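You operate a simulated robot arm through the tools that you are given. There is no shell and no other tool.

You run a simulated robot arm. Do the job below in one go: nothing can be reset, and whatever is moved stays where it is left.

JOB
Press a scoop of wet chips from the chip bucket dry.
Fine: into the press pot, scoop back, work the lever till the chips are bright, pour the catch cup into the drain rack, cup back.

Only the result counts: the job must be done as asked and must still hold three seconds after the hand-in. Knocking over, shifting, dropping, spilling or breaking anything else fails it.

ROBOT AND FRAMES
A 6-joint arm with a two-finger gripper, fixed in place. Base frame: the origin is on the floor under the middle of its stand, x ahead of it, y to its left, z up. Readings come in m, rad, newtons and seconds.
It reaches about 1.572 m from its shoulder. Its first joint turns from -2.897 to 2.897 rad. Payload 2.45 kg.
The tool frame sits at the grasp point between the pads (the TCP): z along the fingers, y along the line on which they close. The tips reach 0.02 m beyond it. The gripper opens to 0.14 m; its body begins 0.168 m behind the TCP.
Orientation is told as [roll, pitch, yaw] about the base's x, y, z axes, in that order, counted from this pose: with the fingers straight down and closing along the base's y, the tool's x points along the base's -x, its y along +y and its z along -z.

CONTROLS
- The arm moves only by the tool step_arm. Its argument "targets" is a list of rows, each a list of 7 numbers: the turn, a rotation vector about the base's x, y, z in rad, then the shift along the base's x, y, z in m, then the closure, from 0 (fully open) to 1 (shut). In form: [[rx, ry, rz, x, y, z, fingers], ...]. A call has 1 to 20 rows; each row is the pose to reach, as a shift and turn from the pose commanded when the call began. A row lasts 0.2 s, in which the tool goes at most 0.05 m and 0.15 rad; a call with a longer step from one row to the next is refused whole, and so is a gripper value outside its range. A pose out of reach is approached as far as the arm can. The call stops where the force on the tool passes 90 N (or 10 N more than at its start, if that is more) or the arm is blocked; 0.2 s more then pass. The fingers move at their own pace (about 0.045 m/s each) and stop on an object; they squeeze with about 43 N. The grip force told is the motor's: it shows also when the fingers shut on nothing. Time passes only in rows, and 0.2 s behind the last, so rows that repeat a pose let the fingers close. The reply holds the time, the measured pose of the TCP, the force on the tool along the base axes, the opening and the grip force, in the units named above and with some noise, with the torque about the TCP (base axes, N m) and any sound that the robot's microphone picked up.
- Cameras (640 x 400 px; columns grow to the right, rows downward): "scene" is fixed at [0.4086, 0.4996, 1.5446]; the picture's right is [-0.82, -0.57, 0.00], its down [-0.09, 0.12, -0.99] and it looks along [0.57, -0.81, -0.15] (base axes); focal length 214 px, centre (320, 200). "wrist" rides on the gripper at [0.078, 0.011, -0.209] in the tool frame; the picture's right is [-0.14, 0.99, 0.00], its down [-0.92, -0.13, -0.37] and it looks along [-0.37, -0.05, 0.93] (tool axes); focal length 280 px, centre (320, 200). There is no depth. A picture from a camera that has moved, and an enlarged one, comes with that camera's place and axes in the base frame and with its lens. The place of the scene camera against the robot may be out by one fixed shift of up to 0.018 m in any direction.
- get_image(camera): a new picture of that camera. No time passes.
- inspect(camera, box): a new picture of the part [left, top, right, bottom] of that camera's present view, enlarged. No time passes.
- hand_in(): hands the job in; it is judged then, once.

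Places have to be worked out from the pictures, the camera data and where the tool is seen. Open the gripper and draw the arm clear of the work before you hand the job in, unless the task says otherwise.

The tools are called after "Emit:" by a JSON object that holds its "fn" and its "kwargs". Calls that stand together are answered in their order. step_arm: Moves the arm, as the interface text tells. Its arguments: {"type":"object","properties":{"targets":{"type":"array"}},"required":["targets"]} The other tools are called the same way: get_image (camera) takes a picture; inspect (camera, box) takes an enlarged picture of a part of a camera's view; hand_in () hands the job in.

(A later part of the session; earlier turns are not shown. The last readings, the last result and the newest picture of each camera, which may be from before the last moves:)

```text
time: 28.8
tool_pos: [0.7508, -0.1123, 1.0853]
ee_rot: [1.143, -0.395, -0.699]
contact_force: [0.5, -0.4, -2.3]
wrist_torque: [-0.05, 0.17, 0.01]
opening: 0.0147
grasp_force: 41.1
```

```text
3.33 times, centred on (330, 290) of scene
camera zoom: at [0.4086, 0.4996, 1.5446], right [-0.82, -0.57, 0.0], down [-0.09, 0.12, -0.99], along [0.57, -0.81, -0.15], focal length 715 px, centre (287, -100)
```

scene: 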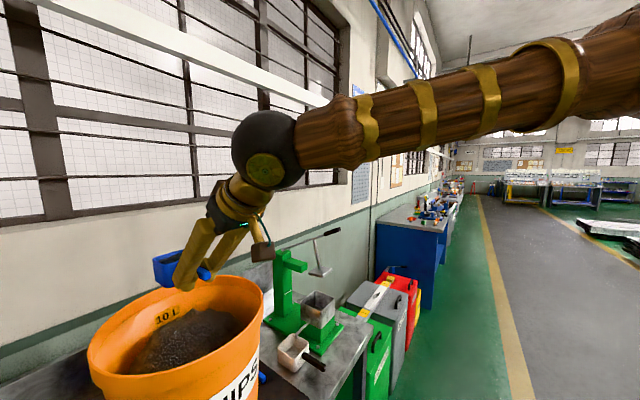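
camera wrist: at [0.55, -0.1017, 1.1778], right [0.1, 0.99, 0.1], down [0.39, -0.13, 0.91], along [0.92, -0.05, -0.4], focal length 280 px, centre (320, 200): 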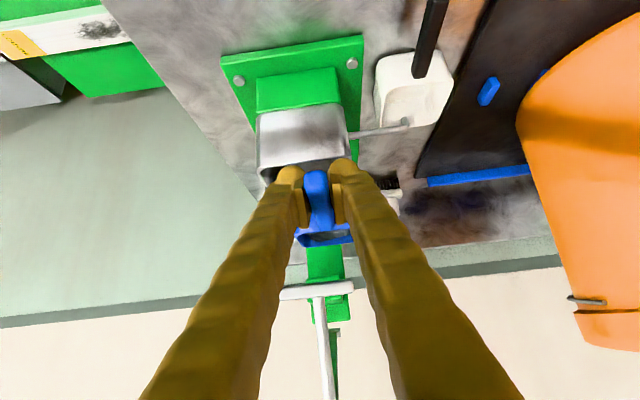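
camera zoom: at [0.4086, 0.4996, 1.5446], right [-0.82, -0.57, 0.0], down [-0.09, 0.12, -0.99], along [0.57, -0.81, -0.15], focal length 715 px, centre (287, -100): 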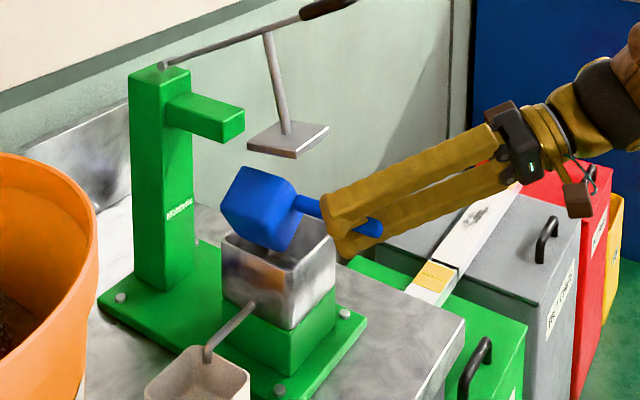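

The roll is going as planned and the scoop's lip is over the pot. I'll continue past vertical to empty it fully, lowering slightly.

Emit:
{"fn": "step_arm", "kwargs": {"targets": [[0.1, 0, 0, 0, 0, 0, 1], [0.2, 0, 0, 0, 0, 0, 1], [0.3, 0, 0, 0, 0, 0, 1], [0.4, 0, 0, 0, 0, 0, 1], [0.5, 0, 0, 0, 0, -0.003, 1], [0.6, 0, 0, 0, 0, -0.006, 1], [0.7, 0, 0, 0, 0, -0.01, 1], [0.8, 0, 0, 0, 0, -0.014, 1], [0.9, 0, 0, 0, 0, -0.016, 1], [1.0, 0, 0, 0, 0, -0.016, 1], [1.1, 0, 0, 0, 0, -0.016, 1], [1.2, 0, 0, 0, 0, -0.016, 1], [1.2, 0, 0, 0, 0, -0.016, 1], [1.2, 0, 0, 0, 0, -0.016, 1]]}}

Emit:
{"fn": "inspect", "kwargs": {"camera": "scene", "box": [260, 230, 400, 350]}}

Emit:
{"fn": "get_image", "kwargs": {"camera": "wrist"}}

```text
time: 31.8
tool_pos: [0.7505, -0.1122, 1.0675]
ee_rot: [2.045, 0.428, -0.68]
contact_force: [-0.6, -0.5, -1.2]
wrist_torque: [0.0, 0.08, 0.04]
opening: 0.0146
grasp_force: 40.2
```

```text
3.33 times, centred on (330, 290) of scene
camera zoom: at [0.4086, 0.4996, 1.5446], right [-0.82, -0.57, 0.0], down [-0.09, 0.12, -0.99], along [0.57, -0.81, -0.15], focal length 715 px, centre (287, -100)
```

zoom: 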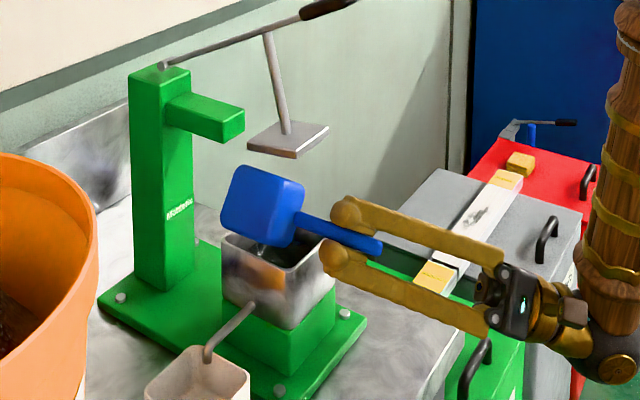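

```text
taken
camera wrist: at [0.5475, -0.194, 1.021], right [0.1, -0.66, 0.74], down [0.39, -0.66, -0.64], along [0.92, 0.35, 0.19], focal length 280 px, centre (320, 200)
```

wrist: 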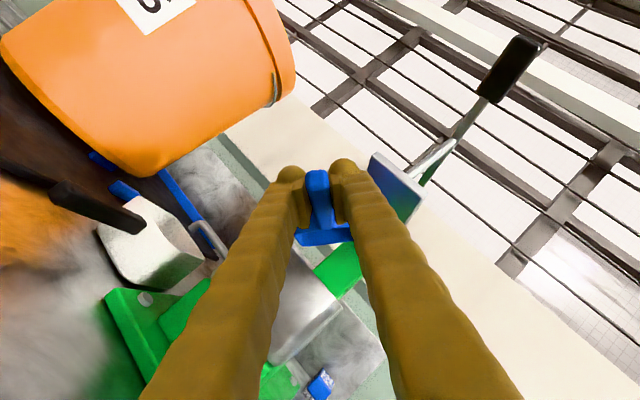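

The torque dropped back to the empty value (0.08 vs 0.17 N·m), so the chips have left the scoop. I'll roll a little further and hold to let any remainder fall.

Emit:
{"fn": "step_arm", "kwargs": {"targets": [[0.1, 0, 0, 0, 0, 0, 1], [0.2, 0, 0, 0, 0, 0, 1], [0.3, 0, 0, 0, 0, 0, 1], [0.4, 0, 0, 0, 0, 0, 1], [0.4, 0, 0, 0, 0, 0, 1], [0.4, 0, 0, 0, 0, 0, 1], [0.4, 0, 0, 0, 0, 0, 1]]}}

Emit:
{"fn": "inspect", "kwargs": {"camera": "scene", "box": [260, 230, 400, 350]}}

```text
time: 32.7
tool_pos: [0.7805, -0.1162, 1.0972]
ee_rot: [2.255, 0.66, -0.572]
contact_force: [-4.5, 5.0, -23.1]
wrist_torque: [-0.22, 1.54, 0.39]
opening: 0.0147
grasp_force: 40.8
out of reach, approached as far as the arm can: row 2, 3, 4
stopped in row 4: the force on the tool passed its limit at 138 N (the readings are from after the stop); the commanded pose is now the measured one
```

```text
3.33 times, centred on (330, 290) of scene
camera zoom: at [0.4086, 0.4996, 1.5446], right [-0.82, -0.57, 0.0], down [-0.09, 0.12, -0.99], along [0.57, -0.81, -0.15], focal length 715 px, centre (287, -100)
```

zoom: 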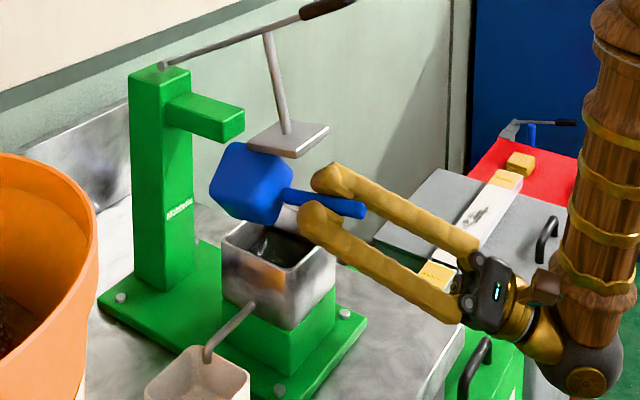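

The wrist hit a reach limit on the extra roll, and the scoop was pushed up against the plunger plate before the stop. I'll go straight back to the previous good pose, down and back with about -0.28 rad of roll, and check for any shift.

Emit:
{"fn": "step_arm", "kwargs": {"targets": [[-0.07, -0.02, 0, -0.007, 0.001, -0.009, 1], [-0.14, -0.04, 0, -0.015, 0.002, -0.018, 1], [-0.21, -0.06, 0, -0.023, 0.003, -0.025, 1], [-0.28, -0.08, 0, -0.03, 0.004, -0.03, 1]]}}

Emit:
{"fn": "inspect", "kwargs": {"camera": "scene", "box": [260, 210, 400, 350]}}

Emit:
{"fn": "inspect", "kwargs": {"camera": "wrist", "box": [240, 120, 400, 280]}}

```text
time: 33.7
tool_pos: [0.7496, -0.1133, 1.069]
ee_rot: [2.048, 0.424, -0.682]
contact_force: [-0.4, -0.3, -0.2]
wrist_torque: [0.03, 0.07, -0.03]
opening: 0.0141
grasp_force: 41.0
```

```text
2.86 times, centred on (330, 280) of scene
camera zoom: at [0.4086, 0.4996, 1.5446], right [-0.82, -0.57, 0.0], down [-0.09, 0.12, -0.99], along [0.57, -0.81, -0.15], focal length 613 px, centre (291, -29)
```

zoom: 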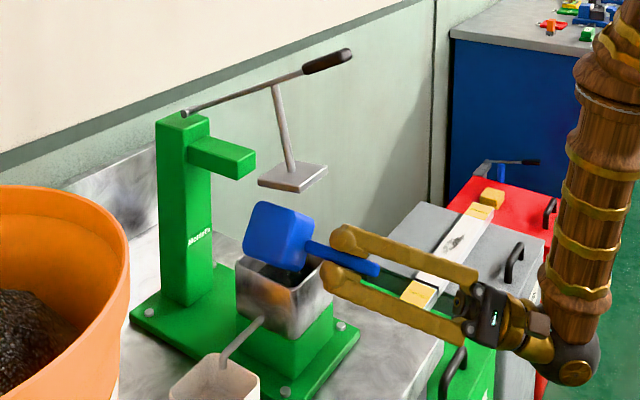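

```text
2.50 times, centred on (320, 200) of wrist
camera zoom: at [0.5469, -0.1942, 1.0216], right [0.09, -0.66, 0.75], down [0.39, -0.66, -0.64], along [0.92, 0.35, 0.2], focal length 701 px, centre (320, 200)
```

zoom: 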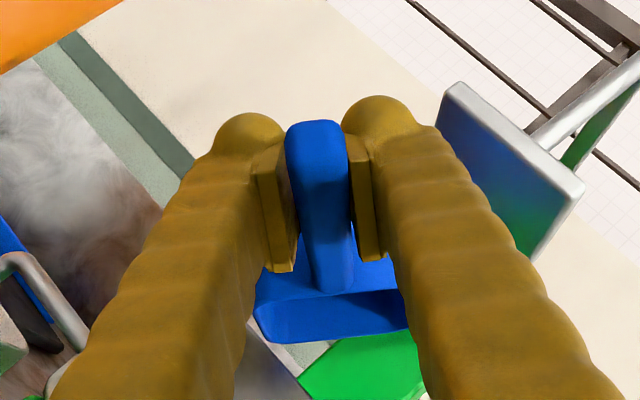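

The pose is recovered, the press looks undisturbed, and the scoop is empty, though it seems to have pitched a few degrees nose-up in the grip. I'll roll it back to level over the pot.

Emit:
{"fn": "step_arm", "kwargs": {"targets": [[-0.11, 0, 0, 0, 0, 0.002, 1], [-0.22, 0, 0, 0, 0, 0.004, 1], [-0.33, 0, 0, 0, 0, 0.006, 1], [-0.44, 0, 0, 0, 0, 0.008, 1], [-0.55, 0, 0, 0, 0, 0.01, 1], [-0.66, 0, 0, 0, 0, 0.012, 1], [-0.77, 0, 0, 0, 0, 0.014, 1], [-0.88, 0, 0, 0, 0, 0.016, 1], [-0.99, 0, 0, 0, 0, 0.018, 1], [-1.1, 0, 0, 0, 0, 0.02, 1], [-1.21, 0, 0, 0, 0, 0.02, 1], [-1.32, 0, 0, 0, 0, 0.02, 1], [-1.43, 0, 0, 0, 0, 0.02, 1], [-1.54, 0, 0, 0, 0, 0.02, 1], [-1.65, 0, 0, 0, 0, 0.02, 1], [-1.76, 0, 0, 0, 0, 0.02, 1], [-1.87, 0, 0, 0, 0, 0.02, 1], [-1.98, 0, 0, 0, 0, 0.02, 1], [-2.09, 0, 0, 0, 0, 0.02, 1], [-2.2, 0, 0, 0, 0, 0.02, 1]]}}

Emit:
{"fn": "inspect", "kwargs": {"camera": "scene", "box": [285, 240, 365, 320]}}

Emit:
{"fn": "inspect", "kwargs": {"camera": "wrist", "box": [220, 60, 420, 260]}}

```text
time: 37.9
tool_pos: [0.7506, -0.1129, 1.0891]
ee_rot: [-0.003, -0.784, 0.007]
contact_force: [-0.7, 0.8, -0.9]
wrist_torque: [-0.01, 0.06, -0.02]
opening: 0.0145
grasp_force: 40.7
```

```text
5.00 times, centred on (325, 280) of scene
camera zoom: at [0.4086, 0.4996, 1.5446], right [-0.82, -0.57, 0.0], down [-0.09, 0.12, -0.99], along [0.57, -0.81, -0.15], focal length 1072 px, centre (295, -200)
```

zoom: 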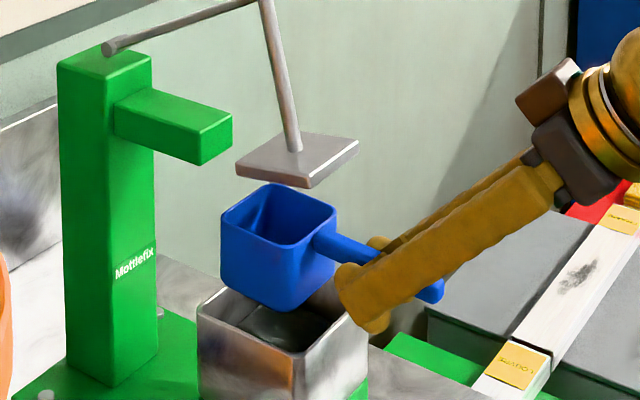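

```text
2.00 times, centred on (320, 160) of wrist
camera zoom: at [0.5468, -0.1023, 1.1805], right [0.09, 0.99, 0.09], down [0.39, -0.12, 0.91], along [0.92, -0.05, -0.4], focal length 561 px, centre (320, 280)
```

zoom: 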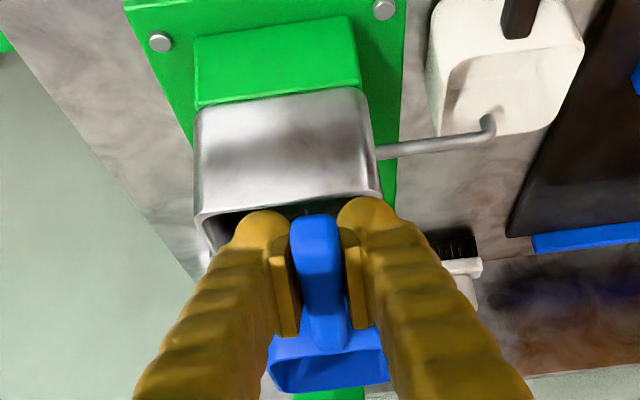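

The chips are in the pot and the scoop is empty. It is pitched about 0.08 rad nose-up in the grip, which I'll compensate for when putting it down. I'll withdraw straight back, then rise and travel to the scoop's spot.

Emit:
{"fn": "step_arm", "kwargs": {"targets": [[0, 0, 0, -0.03, 0, 0, 1], [0, 0, 0, -0.07, 0, 0, 1], [0, 0, 0, -0.11, 0, 0, 1], [0, 0, 0, -0.15, 0, 0, 1], [0, 0, 0, -0.19, 0, 0.0, 1], [0, 0, 0, -0.22, 0, 0.02, 1], [0, 0, 0, -0.24, 0, 0.06, 1], [0, 0, 0, -0.24, 0.02, 0.1, 1], [0, 0, 0, -0.24, 0.05, 0.14, 1], [0, 0, 0, -0.24, 0.08, 0.18, 1], [0, 0, 0, -0.24, 0.12, 0.21, 1], [0, 0, 0, -0.24, 0.16, 0.23, 1], [0, 0, 0, -0.24, 0.2, 0.24, 1], [0, 0, 0, -0.24, 0.24, 0.24, 1], [0, 0, 0, -0.24, 0.28, 0.24, 1], [0, 0, 0, -0.23, 0.32, 0.24, 1], [0, 0, 0, -0.22, 0.36, 0.24, 1], [0, 0, 0, -0.21, 0.4, 0.24, 1], [0, 0, 0, -0.2, 0.44, 0.24, 1], [0, 0, 0, -0.19, 0.48, 0.24, 1]]}}

Emit:
{"fn": "get_image", "kwargs": {"camera": "wrist"}}

Emit:
{"fn": "inspect", "kwargs": {"camera": "scene", "box": [270, 230, 360, 350]}}

```text
time: 39.5
tool_pos: [0.5394, -0.1207, 1.0519]
ee_rot: [0.092, -0.606, -0.043]
contact_force: [-0.4, -0.9, -0.1]
wrist_torque: [0.03, 0.03, 0.0]
opening: 0.0142
grasp_force: 40.9
stopped in row 8: the arm was blocked; the commanded pose is now the measured one
```

```text
taken
camera wrist: at [0.3551, -0.1201, 1.1775], right [0.1, 0.98, 0.15], down [0.55, -0.18, 0.82], along [0.83, 0.0, -0.55], focal length 280 px, centre (320, 200)
```

wrist: 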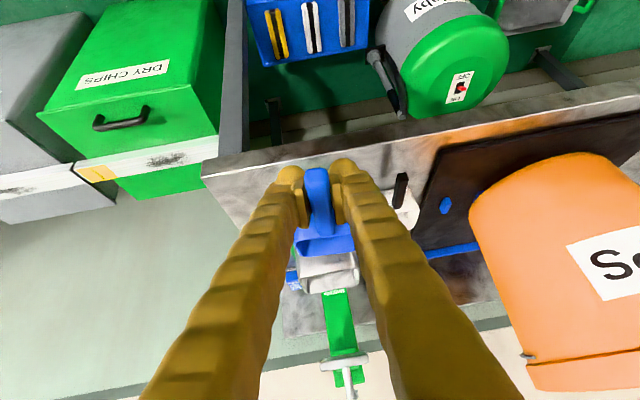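

```text
3.33 times, centred on (315, 290) of scene
camera zoom: at [0.4086, 0.4996, 1.5446], right [-0.82, -0.57, 0.0], down [-0.09, 0.12, -0.99], along [0.57, -0.81, -0.15], focal length 715 px, centre (337, -100)
```

zoom: 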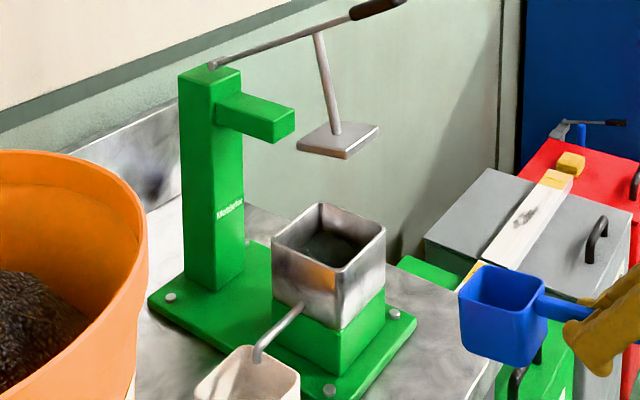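

Emit:
{"fn": "get_image", "kwargs": {"camera": "scene"}}

Emit:
{"fn": "inspect", "kwargs": {"camera": "scene", "box": [340, 200, 640, 400]}}

```text
taken
```

scene: 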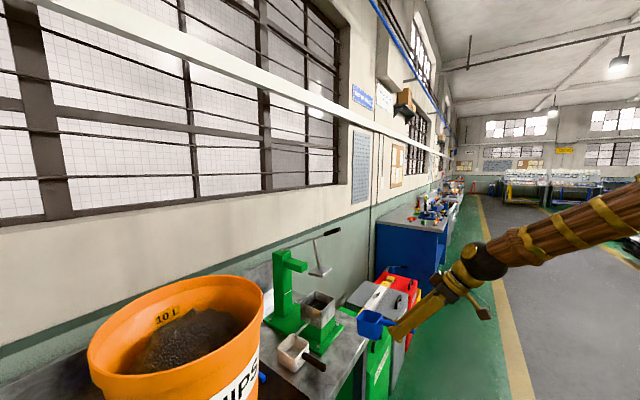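

```text
2.00 times, centred on (490, 300) of scene
camera zoom: at [0.4086, 0.4996, 1.5446], right [-0.82, -0.57, 0.0], down [-0.09, 0.12, -0.99], along [0.57, -0.81, -0.15], focal length 429 px, centre (-20, 0)
```

zoom: 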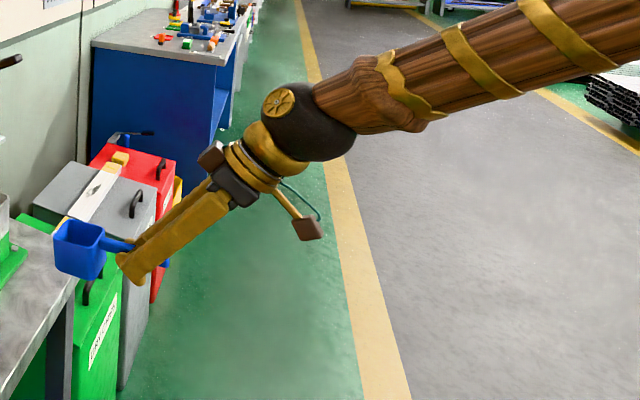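

The arm stopped against its own folding limit: the TCP was too close to the base and the tool had no contact force. I'll move forward slightly, restore the 45° attitude, and go round to the scoop's spot, keeping x above 0.56.

Emit:
{"fn": "step_arm", "kwargs": {"targets": [[0, 0, 0, 0.02, 0.01, 0.02, 1], [-0.025, -0.059, -0.005, 0.035, 0.03, 0.04, 1], [-0.05, -0.118, -0.011, 0.035, 0.06, 0.06, 1], [-0.0745, -0.177, -0.016, 0.035, 0.09, 0.08, 1], [-0.0745, -0.177, -0.016, 0.035, 0.12, 0.11, 1], [-0.0745, -0.177, -0.016, 0.03, 0.145, 0.145, 1], [-0.0745, -0.177, -0.016, 0.03, 0.165, 0.185, 1], [-0.0745, -0.177, -0.016, 0.03, 0.175, 0.225, 1], [-0.0745, -0.177, -0.016, 0.03, 0.19, 0.265, 1], [-0.0745, -0.177, -0.016, 0.03, 0.215, 0.295, 1], [-0.0745, -0.177, -0.016, 0.03, 0.255, 0.3, 1], [-0.0745, -0.177, -0.016, 0.03, 0.295, 0.3, 1]]}}

Emit:
{"fn": "get_image", "kwargs": {"camera": "scene"}}

```text
time: 42.1
tool_pos: [0.5671, 0.1748, 1.3567]
ee_rot: [-0.005, -0.797, -0.002]
contact_force: [0.1, 0.8, -0.7]
wrist_torque: [-0.02, 0.05, -0.04]
opening: 0.0145
grasp_force: 41.1
```

```text
taken
```

scene: 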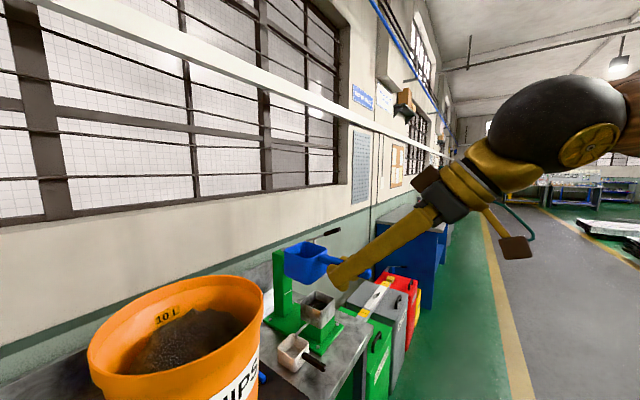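

Emit:
{"fn": "step_arm", "kwargs": {"targets": [[0, 0, 0, 0, 0.04, 0, 1], [0, 0, 0, 0, 0.08, 0, 1], [0, 0, 0, 0, 0.12, 0, 1], [0, 0, 0, 0, 0.16, 0, 1], [0, 0, 0, 0, 0.2, 0, 1], [0, 0, 0, 0, 0.24, 0, 1], [0, 0, 0, 0.0, 0.28, 0, 1], [0, 0, 0, 0.0, 0.32, 0, 1], [0, 0, 0, 0.0, 0.36, -0.01, 1], [0, 0, 0, 0.0, 0.39, -0.04, 1], [0, 0, 0, 0.0, 0.405, -0.08, 1], [0, 0, 0, 0.01, 0.405, -0.12, 1], [0, 0, 0, 0.02, 0.405, -0.16, 1], [0, 0, 0, 0.04, 0.405, -0.2, 1]]}}

Emit:
{"fn": "inspect", "kwargs": {"camera": "wrist", "box": [230, 110, 420, 260]}}

Emit:
{"fn": "get_image", "kwargs": {"camera": "wrist"}}

```text
time: 45.1
tool_pos: [0.609, 0.5778, 1.1545]
ee_rot: [-0.006, -0.794, 0.0]
contact_force: [-0.7, 0.5, -1.1]
wrist_torque: [-0.03, 0.05, -0.02]
opening: 0.0148
grasp_force: 41.3
```

```text
2.67 times, centred on (325, 185) of wrist
camera zoom: at [0.405, 0.5899, 1.2444], right [0.1, 0.99, 0.09], down [0.38, -0.13, 0.92], along [0.92, -0.06, -0.39], focal length 748 px, centre (307, 240)
```

zoom: 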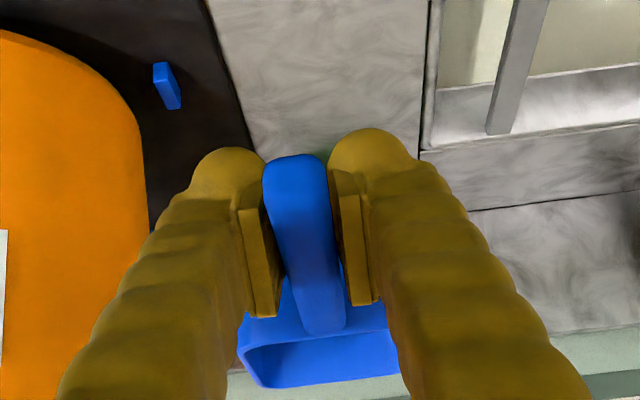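

```text
taken
camera wrist: at [0.405, 0.5899, 1.2444], right [0.1, 0.99, 0.09], down [0.38, -0.13, 0.92], along [0.92, -0.06, -0.39], focal length 280 px, centre (320, 200)
```

wrist: 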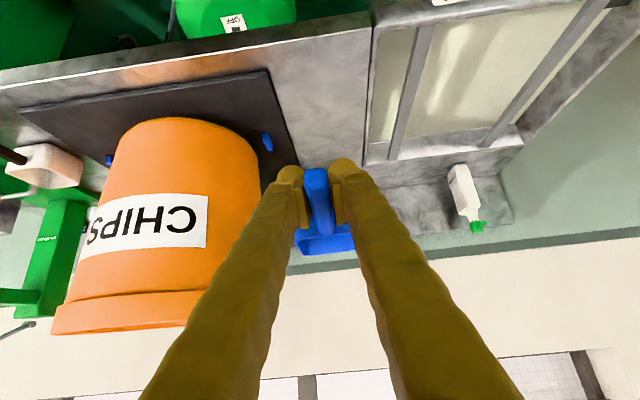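

Comparing with the view just after grasping, the scoop is about 0.05 rad nose-up in the grip, pivoted near the handle end. I'll correct the tool pitch by about +0.057 so the scoop is level again, and bring it down just above its original spot.

Emit:
{"fn": "step_arm", "kwargs": {"targets": [[0, 0.03, 0, 0.03, 0.0, -0.025, 1], [0, 0.057, 0, 0.065, 0.001, -0.05, 1], [0, 0.057, 0, 0.1, 0.002, -0.075, 1], [0, 0.057, 0, 0.135, 0.002, -0.1, 1], [0, 0.057, 0, 0.16, 0.002, -0.13, 1], [0, 0.057, 0, 0.172, 0.002, -0.16, 1], [0, 0.057, 0, 0.174, 0.002, -0.19, 1], [0, 0.057, 0, 0.174, 0.002, -0.208, 1], [0, 0.057, 0, 0.174, 0.002, -0.22, 1]]}}

Emit:
{"fn": "get_image", "kwargs": {"camera": "wrist"}}

Emit:
{"fn": "inspect", "kwargs": {"camera": "wrist", "box": [230, 110, 420, 260]}}

```text
time: 47.1
tool_pos: [0.7802, 0.5819, 0.9341]
ee_rot: [-0.007, -0.737, 0.0]
contact_force: [-0.3, -0.5, -0.9]
wrist_torque: [0.01, 0.03, 0.01]
opening: 0.0149
grasp_force: 41.0
```

```text
taken
camera wrist: at [0.5822, 0.5941, 1.036], right [0.11, 0.99, 0.09], down [0.43, -0.13, 0.89], along [0.9, -0.06, -0.44], focal length 280 px, centre (320, 200)
```

wrist: 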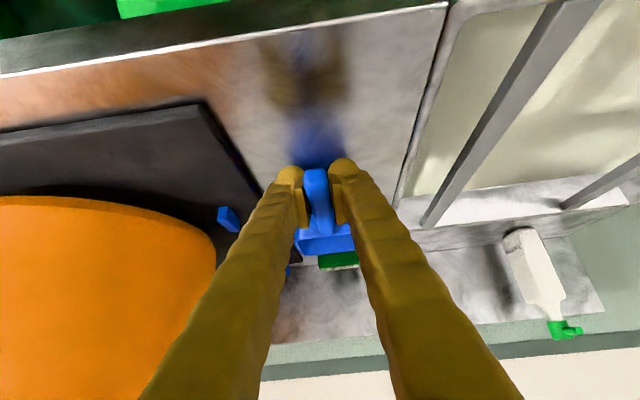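

```text
2.67 times, centred on (325, 185) of wrist
camera zoom: at [0.5822, 0.5941, 1.036], right [0.11, 0.99, 0.09], down [0.43, -0.13, 0.89], along [0.9, -0.06, -0.44], focal length 748 px, centre (307, 240)
```

zoom: 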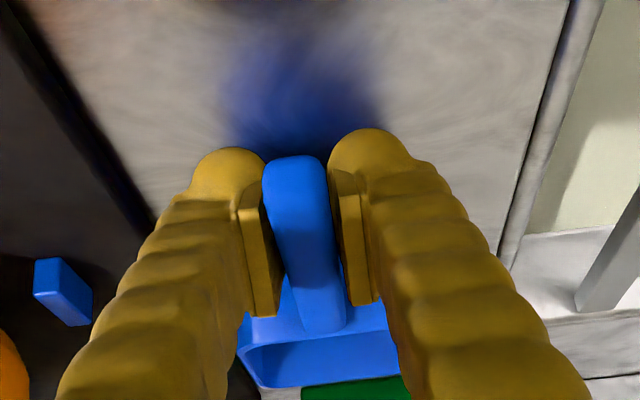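

I'm just above the bench at (0.780, 0.582, 0.934). I'll lower in small steps and feel for contact.

Emit:
{"fn": "step_arm", "kwargs": {"targets": [[0.004, 0, 0, 0.001, -0.001, -0.004, 1], [0.007, 0, 0, 0.0015, -0.002, -0.008, 1], [0.007, 0, 0, 0.0015, -0.002, -0.0105, 1], [0.007, 0, 0, 0.0015, -0.002, -0.0105, 1]]}}

```text
time: 48.1
tool_pos: [0.7821, 0.5786, 0.926]
ee_rot: [0.003, -0.738, -0.007]
contact_force: [0.7, -0.3, -0.8]
wrist_torque: [0.02, 0.1, 0.01]
opening: 0.0146
grasp_force: 41.2
```

Emit:
{"fn": "step_arm", "kwargs": {"targets": [[0, 0, 0, 0, 0, -0.0015, 1], [0, 0, 0, 0, 0, -0.003, 1], [0, 0, 0, 0, 0, -0.003, 1]]}}

Emit:
{"fn": "inspect", "kwargs": {"camera": "wrist", "box": [230, 110, 420, 260]}}

```text
time: 48.9
tool_pos: [0.7838, 0.5785, 0.9221]
ee_rot: [0.002, -0.737, -0.007]
contact_force: [-2.0, 0.8, 3.8]
wrist_torque: [0.0, -0.44, 0.01]
opening: 0.0146
grasp_force: 40.9
```

```text
2.67 times, centred on (325, 185) of wrist
camera zoom: at [0.5845, 0.5903, 1.0235], right [0.11, 0.99, 0.1], down [0.43, -0.13, 0.89], along [0.9, -0.05, -0.44], focal length 748 px, centre (307, 240)
```

zoom: 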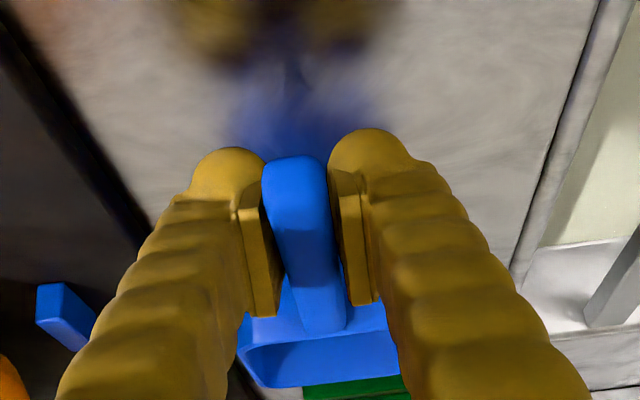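

Contact is confirmed: about 4.6 N upward acting roughly 0.1 m ahead, so the box floor is flat on the bench. I'll open the fingers in place and back out along the tool axis.

Emit:
{"fn": "step_arm", "kwargs": {"targets": [[0, 0, 0, 0, 0, 0, 0.8], [0, 0, 0, 0, 0, 0, 0.6], [0, 0, 0, 0, 0, 0, 0.45], [0, 0, 0, 0, 0, 0, 0.4], [0, 0, 0, 0, 0, 0, 0.4], [0, 0, 0, 0, 0, 0, 0.4]]}}

Emit:
{"fn": "inspect", "kwargs": {"camera": "wrist", "box": [230, 110, 420, 260]}}

```text
time: 50.3
tool_pos: [0.7833, 0.5798, 0.9213]
ee_rot: [0.006, -0.737, -0.005]
contact_force: [-0.1, 0.3, 0.0]
wrist_torque: [0.0, 0.04, -0.02]
opening: 0.0842
grasp_force: 0.1
```

```text
2.67 times, centred on (325, 185) of wrist
camera zoom: at [0.5845, 0.5903, 1.0233], right [0.11, 0.99, 0.1], down [0.43, -0.13, 0.89], along [0.9, -0.05, -0.44], focal length 748 px, centre (307, 240)
```

zoom: 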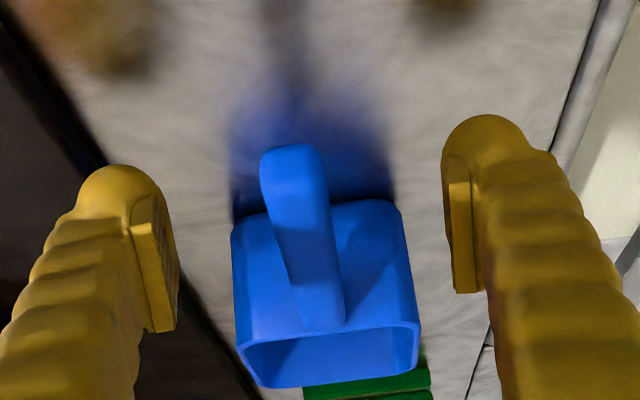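

The scoop is back and upright at its original spot. I'll back the fingers out and rise, then rotate the tool to vertical and head for the lever.

Emit:
{"fn": "step_arm", "kwargs": {"targets": [[0, 0, 0, -0.025, 0, 0.028, 0.4], [0, 0, 0, -0.055, 0, 0.06, 0.4], [0, 0, 0, -0.085, 0, 0.095, 0.4], [0, 0, 0, -0.115, 0, 0.13, 0.4], [0, 0, 0, -0.14, 0, 0.17, 0.4], [0, 0, 0, -0.16, -0.01, 0.21, 0.4], [0, 0, 0, -0.18, -0.03, 0.25, 0.5], [0, 0, 0, -0.195, -0.06, 0.29, 0.6], [0, 0, 0, -0.2, -0.1, 0.33, 0.6], [0, 0, 0, -0.2, -0.14, 0.36, 0.6], [0, 0, 0, -0.2, -0.18, 0.39, 0.6], [0, 0, 0, -0.2, -0.22, 0.41, 0.6]]}}

Emit:
{"fn": "get_image", "kwargs": {"camera": "scene"}}

Emit:
{"fn": "get_image", "kwargs": {"camera": "wrist"}}

```text
refused: row 8 steps farther than a row can; nothing moved
```

```text
taken
```

scene: 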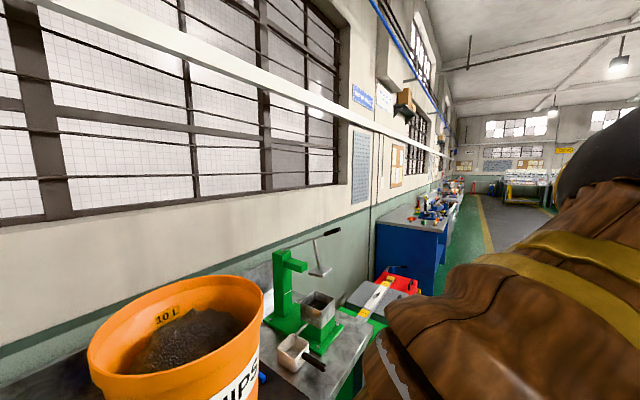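

```text
taken
camera wrist: at [0.5845, 0.5903, 1.0233], right [0.11, 0.99, 0.1], down [0.43, -0.13, 0.89], along [0.9, -0.05, -0.44], focal length 280 px, centre (320, 200)
```

wrist: 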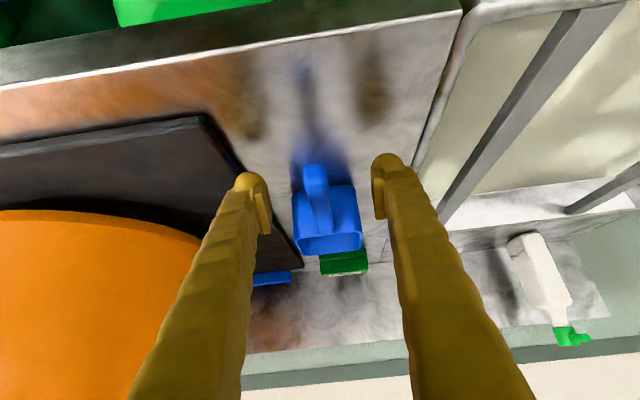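

One step was too long, so nothing moved. I'll repeat the withdrawal with smaller steps.

Emit:
{"fn": "step_arm", "kwargs": {"targets": [[0, 0, 0, -0.025, 0, 0.028, 0.4], [0, 0, 0, -0.055, 0, 0.06, 0.4], [0, 0, 0, -0.085, 0, 0.092, 0.4], [0, 0, 0, -0.115, 0, 0.125, 0.4], [0, 0, 0, -0.14, 0, 0.16, 0.4], [0, 0, 0, -0.16, -0.005, 0.2, 0.4], [0, 0, 0, -0.175, -0.02, 0.24, 0.5], [0, 0, 0, -0.19, -0.045, 0.275, 0.6], [0, 0, 0, -0.2, -0.08, 0.305, 0.6], [0, 0, 0, -0.2, -0.115, 0.335, 0.6], [0, 0, 0, -0.2, -0.15, 0.365, 0.6], [0, 0, 0, -0.2, -0.19, 0.39, 0.6], [0, 0, 0, -0.2, -0.23, 0.41, 0.6], [0, 0, 0, -0.2, -0.275, 0.42, 0.6], [0, 0, 0, -0.2, -0.32, 0.43, 0.6], [0, 0, 0, -0.2, -0.365, 0.43, 0.6], [0, 0, 0, -0.2, -0.41, 0.43, 0.6]]}}

Emit:
{"fn": "get_image", "kwargs": {"camera": "scene"}}

Emit:
{"fn": "get_image", "kwargs": {"camera": "wrist"}}

```text
time: 53.9
tool_pos: [0.5871, 0.1695, 1.3533]
ee_rot: [0.006, -0.739, -0.008]
contact_force: [0.5, -0.4, 0.3]
wrist_torque: [-0.01, 0.01, 0.01]
opening: 0.0562
grasp_force: 0.1
```

```text
taken
```

scene: 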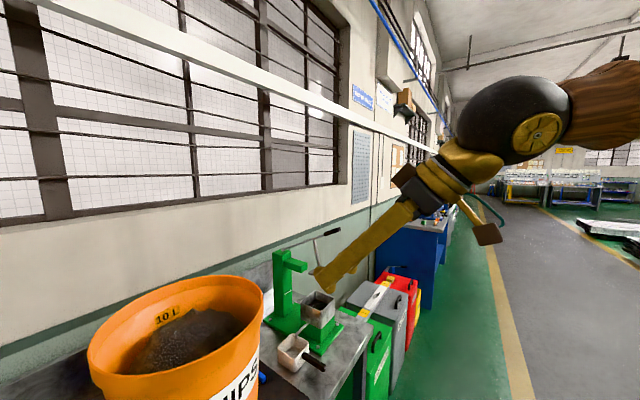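

```text
taken
camera wrist: at [0.3883, 0.181, 1.4536], right [0.11, 0.99, 0.1], down [0.43, -0.13, 0.89], along [0.9, -0.05, -0.44], focal length 280 px, centre (320, 200)
```

wrist: 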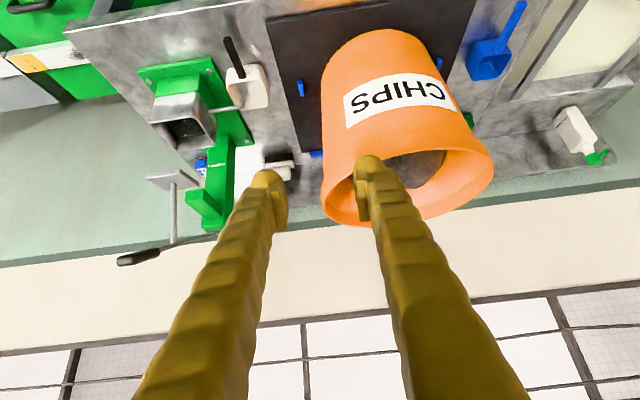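

Emit:
{"fn": "inspect", "kwargs": {"camera": "wrist", "box": [100, 40, 280, 280]}}

Emit:
{"fn": "inspect", "kwargs": {"camera": "scene", "box": [260, 215, 360, 385]}}

```text
1.67 times, centred on (190, 160) of wrist
camera zoom: at [0.3883, 0.181, 1.4536], right [0.11, 0.99, 0.1], down [0.43, -0.13, 0.89], along [0.9, -0.05, -0.44], focal length 467 px, centre (537, 267)
```

zoom: 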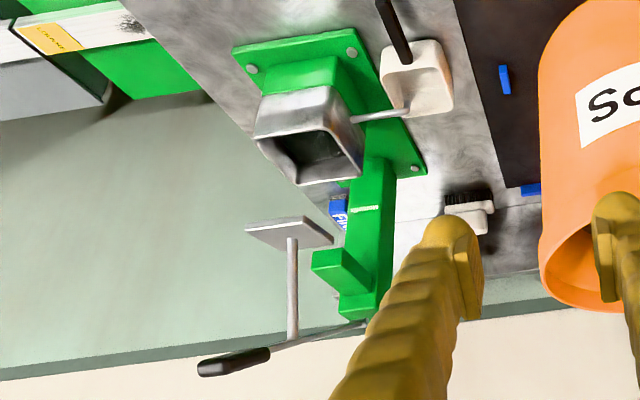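

```text
2.35 times, centred on (310, 300) of scene
camera zoom: at [0.4086, 0.4996, 1.5446], right [-0.82, -0.57, 0.0], down [-0.09, 0.12, -0.99], along [0.57, -0.81, -0.15], focal length 505 px, centre (344, -35)
```

zoom: 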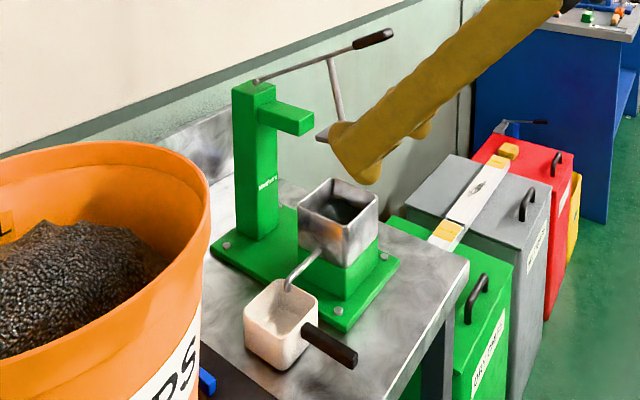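

By intersecting several views, the lever pivots near (1.03, -0.129, 1.20) and its black grip runs from the tip at (0.746, 1.333) to about (0.83, 1.295). I'll bring the tool upright and closed above the grip so I can press it down with the fingertips.

Emit:
{"fn": "step_arm", "kwargs": {"targets": [[0, 0.1, 0, 0.0, -0.03, 0.02, 0.8], [0, 0.22, 0, 0.0, -0.06, 0.04, 1], [0, 0.34, 0, 0.0, -0.1, 0.06, 1], [0, 0.46, 0, 0.0, -0.14, 0.08, 1], [0, 0.58, 0, 0.01, -0.18, 0.09, 1], [0, 0.7, 0, 0.02, -0.22, 0.09, 1], [0, 0.739, 0, 0.04, -0.26, 0.09, 1], [0, 0.739, 0, 0.07, -0.29, 0.09, 1], [0, 0.739, 0, 0.11, -0.3, 0.09, 1]]}}

Emit:
{"fn": "get_image", "kwargs": {"camera": "wrist"}}

Emit:
{"fn": "get_image", "kwargs": {"camera": "scene"}}

```text
time: 55.9
tool_pos: [0.692, -0.1318, 1.4427]
ee_rot: [0.0, 0.002, -0.006]
contact_force: [0.3, -0.3, 0.4]
wrist_torque: [-0.01, -0.07, 0.01]
opening: 0.0
grasp_force: 29.2
```

```text
taken
camera wrist: at [0.6146, -0.1208, 1.651], right [0.14, 0.99, 0.0], down [0.92, -0.13, 0.37], along [0.36, -0.05, -0.93], focal length 280 px, centre (320, 200)
```

wrist: 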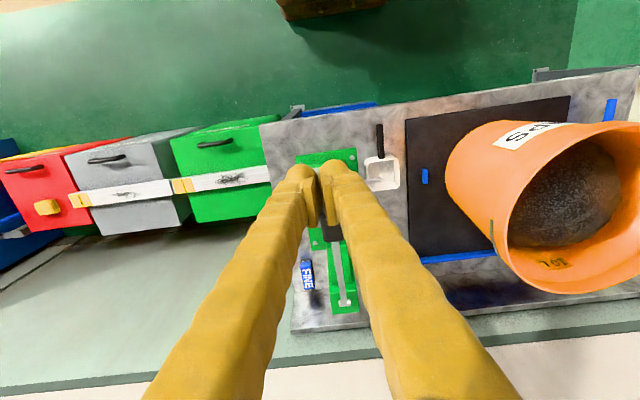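

```text
taken
```

scene: 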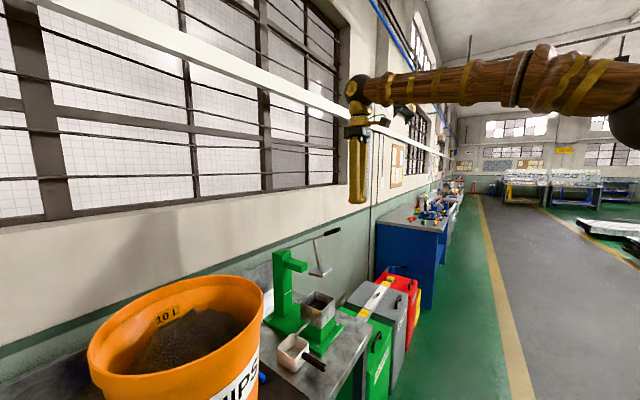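

The lever lies straight beneath the closed fingers at y≈-0.129. I'll move forward over the grip and press down gently, first to about z=1.32, to see how the lever reacts.

Emit:
{"fn": "step_arm", "kwargs": {"targets": [[0, 0, 0, 0.03, 0.001, -0.01, 1], [0, 0, 0, 0.06, 0.002, -0.03, 1], [0, 0, 0, 0.08, 0.002, -0.055, 1], [0, 0, 0, 0.083, 0.002, -0.075, 1], [0, 0, 0, 0.083, 0.002, -0.09, 1], [0, 0, 0, 0.083, 0.002, -0.105, 1], [0, 0, 0, 0.083, 0.002, -0.12, 1]]}}

Emit:
{"fn": "inspect", "kwargs": {"camera": "scene", "box": [260, 190, 400, 330]}}

Emit:
{"fn": "get_image", "kwargs": {"camera": "wrist"}}

```text
time: 57.5
tool_pos: [0.7763, -0.1275, 1.3237]
ee_rot: [0.0, 0.001, -0.005]
contact_force: [-0.7, -0.6, 3.3]
wrist_torque: [-0.01, 0.05, 0.03]
opening: 0.006
grasp_force: 29.4
```

```text
2.86 times, centred on (330, 260) of scene
camera zoom: at [0.4086, 0.4996, 1.5446], right [-0.82, -0.57, 0.0], down [-0.09, 0.12, -0.99], along [0.57, -0.81, -0.15], focal length 613 px, centre (291, 29)
```

zoom: 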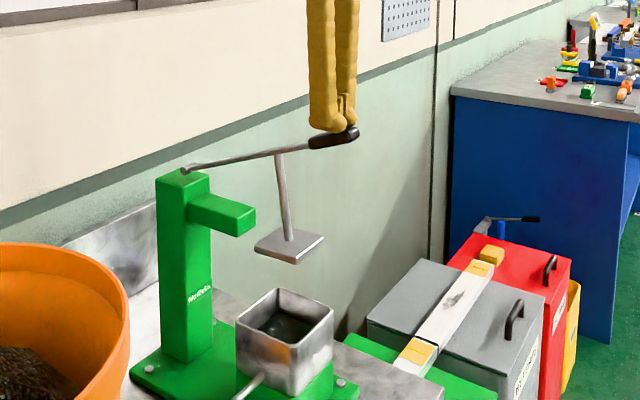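

```text
taken
camera wrist: at [0.6977, -0.1169, 1.5317], right [0.14, 0.99, 0.0], down [0.92, -0.13, 0.37], along [0.36, -0.05, -0.93], focal length 280 px, centre (320, 200)
```

wrist: 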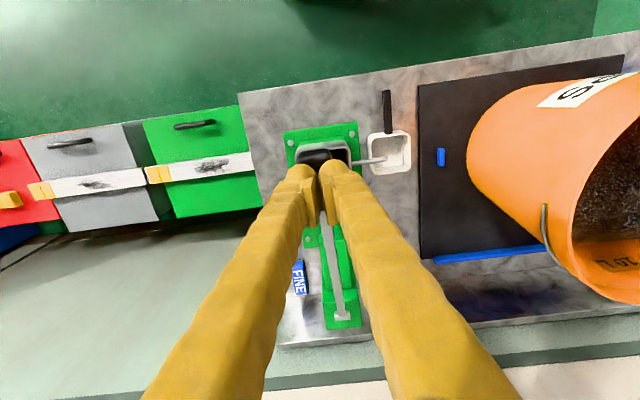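

The lever moves easily, with about 3 N resistance, and the plate is swinging down. I'll keep pressing in measured steps.

Emit:
{"fn": "step_arm", "kwargs": {"targets": [[0, 0, 0, 0, 0, -0.02, 1], [0, 0, 0, 0, 0, -0.04, 1], [0, 0, 0, 0, 0, -0.06, 1], [0, 0, 0, 0, 0, -0.08, 1], [0, 0, 0, 0, 0, -0.1, 1]]}}

Emit:
{"fn": "inspect", "kwargs": {"camera": "scene", "box": [260, 190, 400, 330]}}

```text
time: 58.7
tool_pos: [0.7766, -0.1292, 1.225]
ee_rot: [-0.001, 0.0, -0.006]
contact_force: [-1.4, -2.5, 5.0]
wrist_torque: [-0.01, -0.06, -0.01]
opening: 0.006
grasp_force: 29.6
```

```text
2.86 times, centred on (330, 260) of scene
camera zoom: at [0.4086, 0.4996, 1.5446], right [-0.82, -0.57, 0.0], down [-0.09, 0.12, -0.99], along [0.57, -0.81, -0.15], focal length 613 px, centre (291, 29)
```

zoom: 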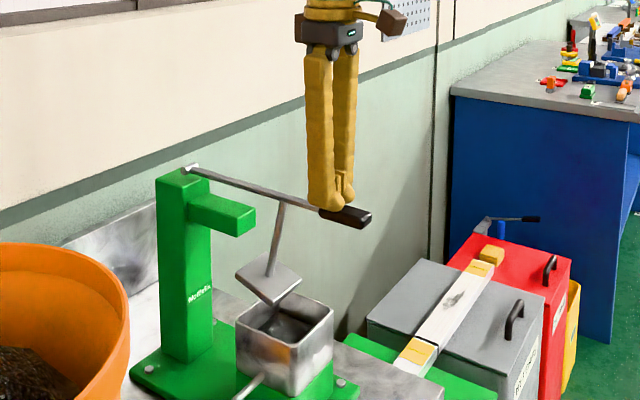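

The lever is roughly level now. The rod swings rigidly with it, so I'll continue in smaller steps and watch for the plate meeting the pot.

Emit:
{"fn": "step_arm", "kwargs": {"targets": [[0, 0, 0, 0, 0, -0.01, 1], [0, 0, 0, 0, 0, -0.02, 1], [0, 0, 0, 0, 0, -0.03, 1]]}}

Emit:
{"fn": "inspect", "kwargs": {"camera": "scene", "box": [270, 230, 370, 340]}}

Emit:
{"fn": "get_image", "kwargs": {"camera": "wrist"}}

```text
time: 59.5
tool_pos: [0.7762, -0.1293, 1.2062]
ee_rot: [-0.001, -0.011, -0.005]
contact_force: [-14.0, 3.4, 37.8]
wrist_torque: [0.08, -0.19, 0.17]
opening: 0.0061
grasp_force: 29.7
stopped in row 3: the force on the tool passed its limit at 106 N (the readings are from after the stop); the commanded pose is now the measured one
```

```text
3.64 times, centred on (320, 285) of scene
camera zoom: at [0.4086, 0.4996, 1.5446], right [-0.82, -0.57, 0.0], down [-0.09, 0.12, -0.99], along [0.57, -0.81, -0.15], focal length 780 px, centre (320, -109)
```

zoom: 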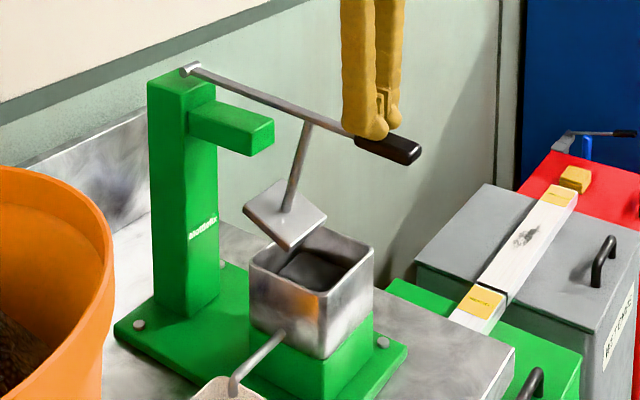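

```text
taken
camera wrist: at [0.6955, -0.117, 1.4134], right [0.14, 0.99, 0.0], down [0.92, -0.13, 0.38], along [0.38, -0.05, -0.93], focal length 280 px, centre (320, 200)
```

wrist: 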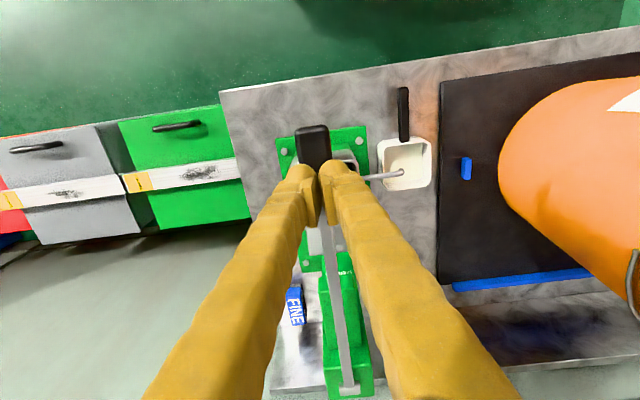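

The lever met a firm stop just below level, with forces jumping to about 100 N. I'll look at the pot and cup up close.

Emit:
{"fn": "inspect", "kwargs": {"camera": "scene", "box": [290, 270, 350, 330]}}

Emit:
{"fn": "inspect", "kwargs": {"camera": "scene", "box": [265, 320, 335, 385]}}

Emit:
{"fn": "inspect", "kwargs": {"camera": "wrist", "box": [260, 90, 450, 210]}}

```text
6.67 times, centred on (320, 300) of scene
camera zoom: at [0.4086, 0.4996, 1.5446], right [-0.82, -0.57, 0.0], down [-0.09, 0.12, -0.99], along [0.57, -0.81, -0.15], focal length 1430 px, centre (320, -467)
```

zoom: 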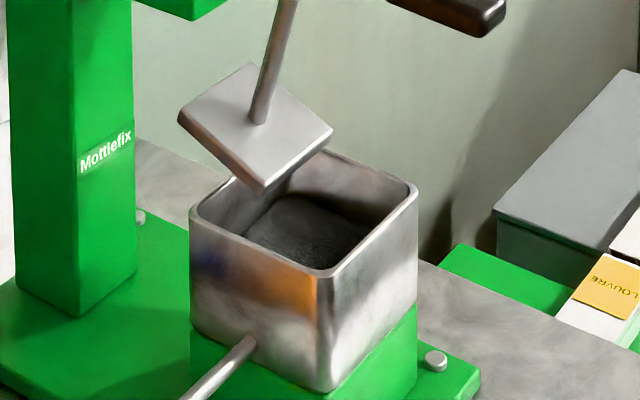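

```text
6.15 times, centred on (300, 352) of scene
camera zoom: at [0.4086, 0.4996, 1.5446], right [-0.82, -0.57, 0.0], down [-0.09, 0.12, -0.99], along [0.57, -0.81, -0.15], focal length 1320 px, centre (443, -738)
```

zoom: 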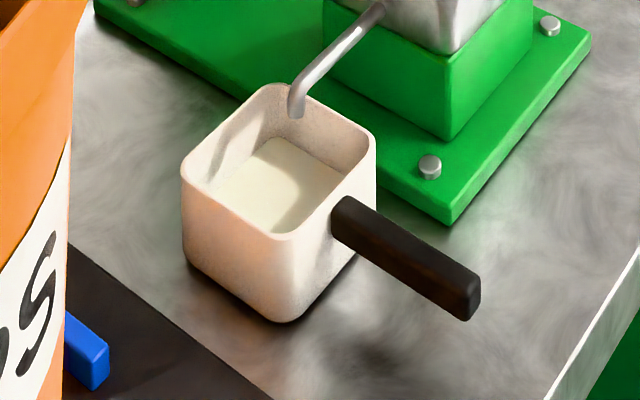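

```text
3.33 times, centred on (355, 150) of wrist
camera zoom: at [0.6955, -0.117, 1.4134], right [0.14, 0.99, 0.0], down [0.92, -0.13, 0.38], along [0.38, -0.05, -0.93], focal length 935 px, centre (203, 367)
```

zoom: 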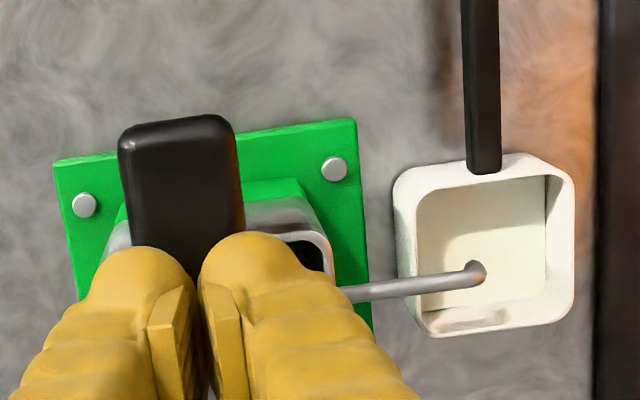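

Milky coolant has run into the cup, so the stroke works, but the chips are still dark. I'll raise the fingers and see whether the lever comes up by itself.

Emit:
{"fn": "step_arm", "kwargs": {"targets": [[0, 0, 0, 0, 0, 0.02, 1], [0, 0, 0, 0, 0, 0.05, 1], [0, 0, 0, 0, 0, 0.08, 1], [0, 0, 0, 0, 0, 0.11, 1], [0, 0, 0, 0, 0, 0.14, 1]]}}

Emit:
{"fn": "inspect", "kwargs": {"camera": "scene", "box": [260, 190, 400, 330]}}

Emit:
{"fn": "inspect", "kwargs": {"camera": "scene", "box": [290, 270, 350, 330]}}

```text
time: 60.7
tool_pos: [0.7752, -0.1295, 1.3443]
ee_rot: [-0.001, -0.009, -0.005]
contact_force: [1.9, 0.8, 0.9]
wrist_torque: [0.04, 0.0, -0.03]
opening: 0.0061
grasp_force: 29.0
```

```text
2.86 times, centred on (330, 260) of scene
camera zoom: at [0.4086, 0.4996, 1.5446], right [-0.82, -0.57, 0.0], down [-0.09, 0.12, -0.99], along [0.57, -0.81, -0.15], focal length 613 px, centre (291, 29)
```

zoom: 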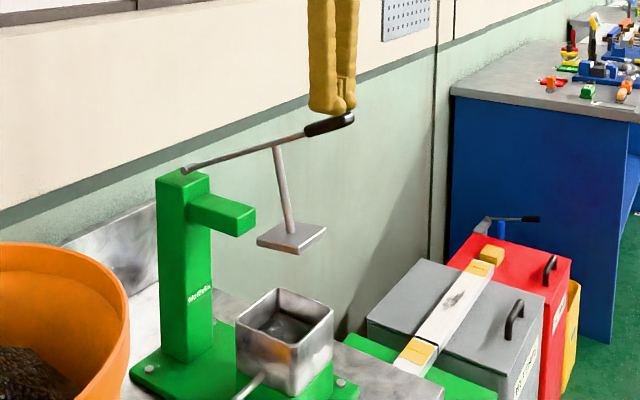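

```text
6.67 times, centred on (320, 300) of scene
camera zoom: at [0.4086, 0.4996, 1.5446], right [-0.82, -0.57, 0.0], down [-0.09, 0.12, -0.99], along [0.57, -0.81, -0.15], focal length 1430 px, centre (320, -467)
```

zoom: 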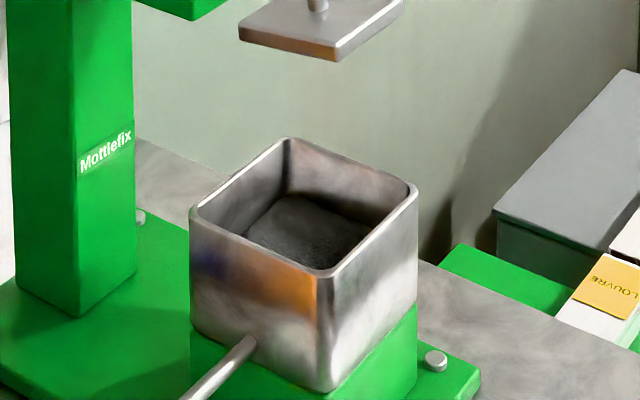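

The lever springs back on its own and the chips are a shade lighter. I'll repeat the strokes, pressing just to the stop.

Emit:
{"fn": "step_arm", "kwargs": {"targets": [[0, 0, 0, 0, 0, -0.04, 1], [0, 0, 0, 0, 0, -0.08, 1], [0, 0, 0, 0, 0, -0.115, 1], [0, 0, 0, 0, 0, -0.128, 1], [0, 0, 0, 0, 0, -0.134, 1], [0, 0, 0, 0, 0, -0.134, 1], [0, 0, 0, 0, 0, -0.1, 1], [0, 0, 0, 0, 0, -0.06, 1], [0, 0, 0, 0, 0, -0.02, 1], [0, 0, 0, 0, 0, 0, 1]]}}

Emit:
{"fn": "inspect", "kwargs": {"camera": "scene", "box": [290, 270, 350, 330]}}

Emit:
{"fn": "inspect", "kwargs": {"camera": "scene", "box": [265, 320, 335, 385]}}

```text
time: 62.9
tool_pos: [0.7761, -0.1302, 1.3462]
ee_rot: [-0.001, -0.008, -0.005]
contact_force: [1.1, -0.1, 1.4]
wrist_torque: [0.01, 0.01, 0.0]
opening: 0.0061
grasp_force: 29.6
```

```text
6.67 times, centred on (320, 300) of scene
camera zoom: at [0.4086, 0.4996, 1.5446], right [-0.82, -0.57, 0.0], down [-0.09, 0.12, -0.99], along [0.57, -0.81, -0.15], focal length 1430 px, centre (320, -467)
```

zoom: 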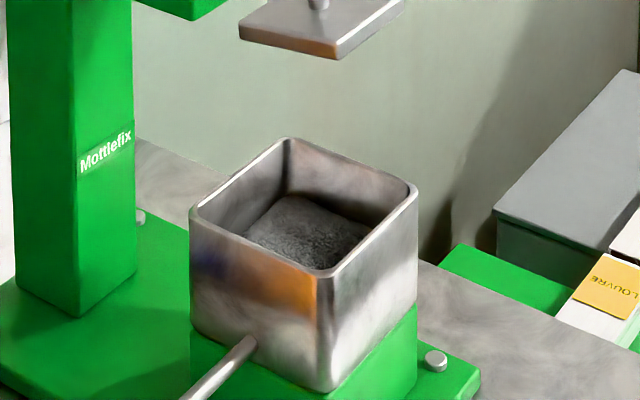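

```text
6.15 times, centred on (300, 352) of scene
camera zoom: at [0.4086, 0.4996, 1.5446], right [-0.82, -0.57, 0.0], down [-0.09, 0.12, -0.99], along [0.57, -0.81, -0.15], focal length 1320 px, centre (443, -738)
```

zoom: 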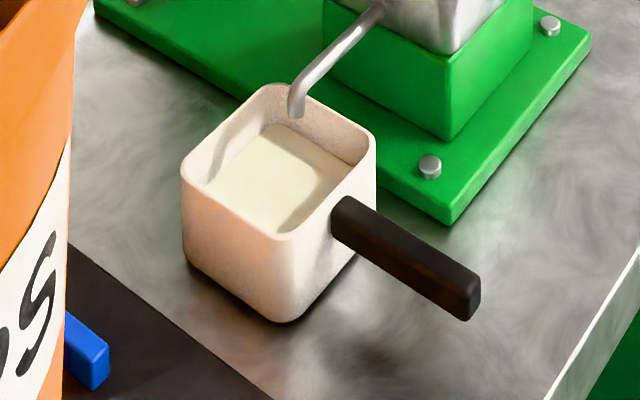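

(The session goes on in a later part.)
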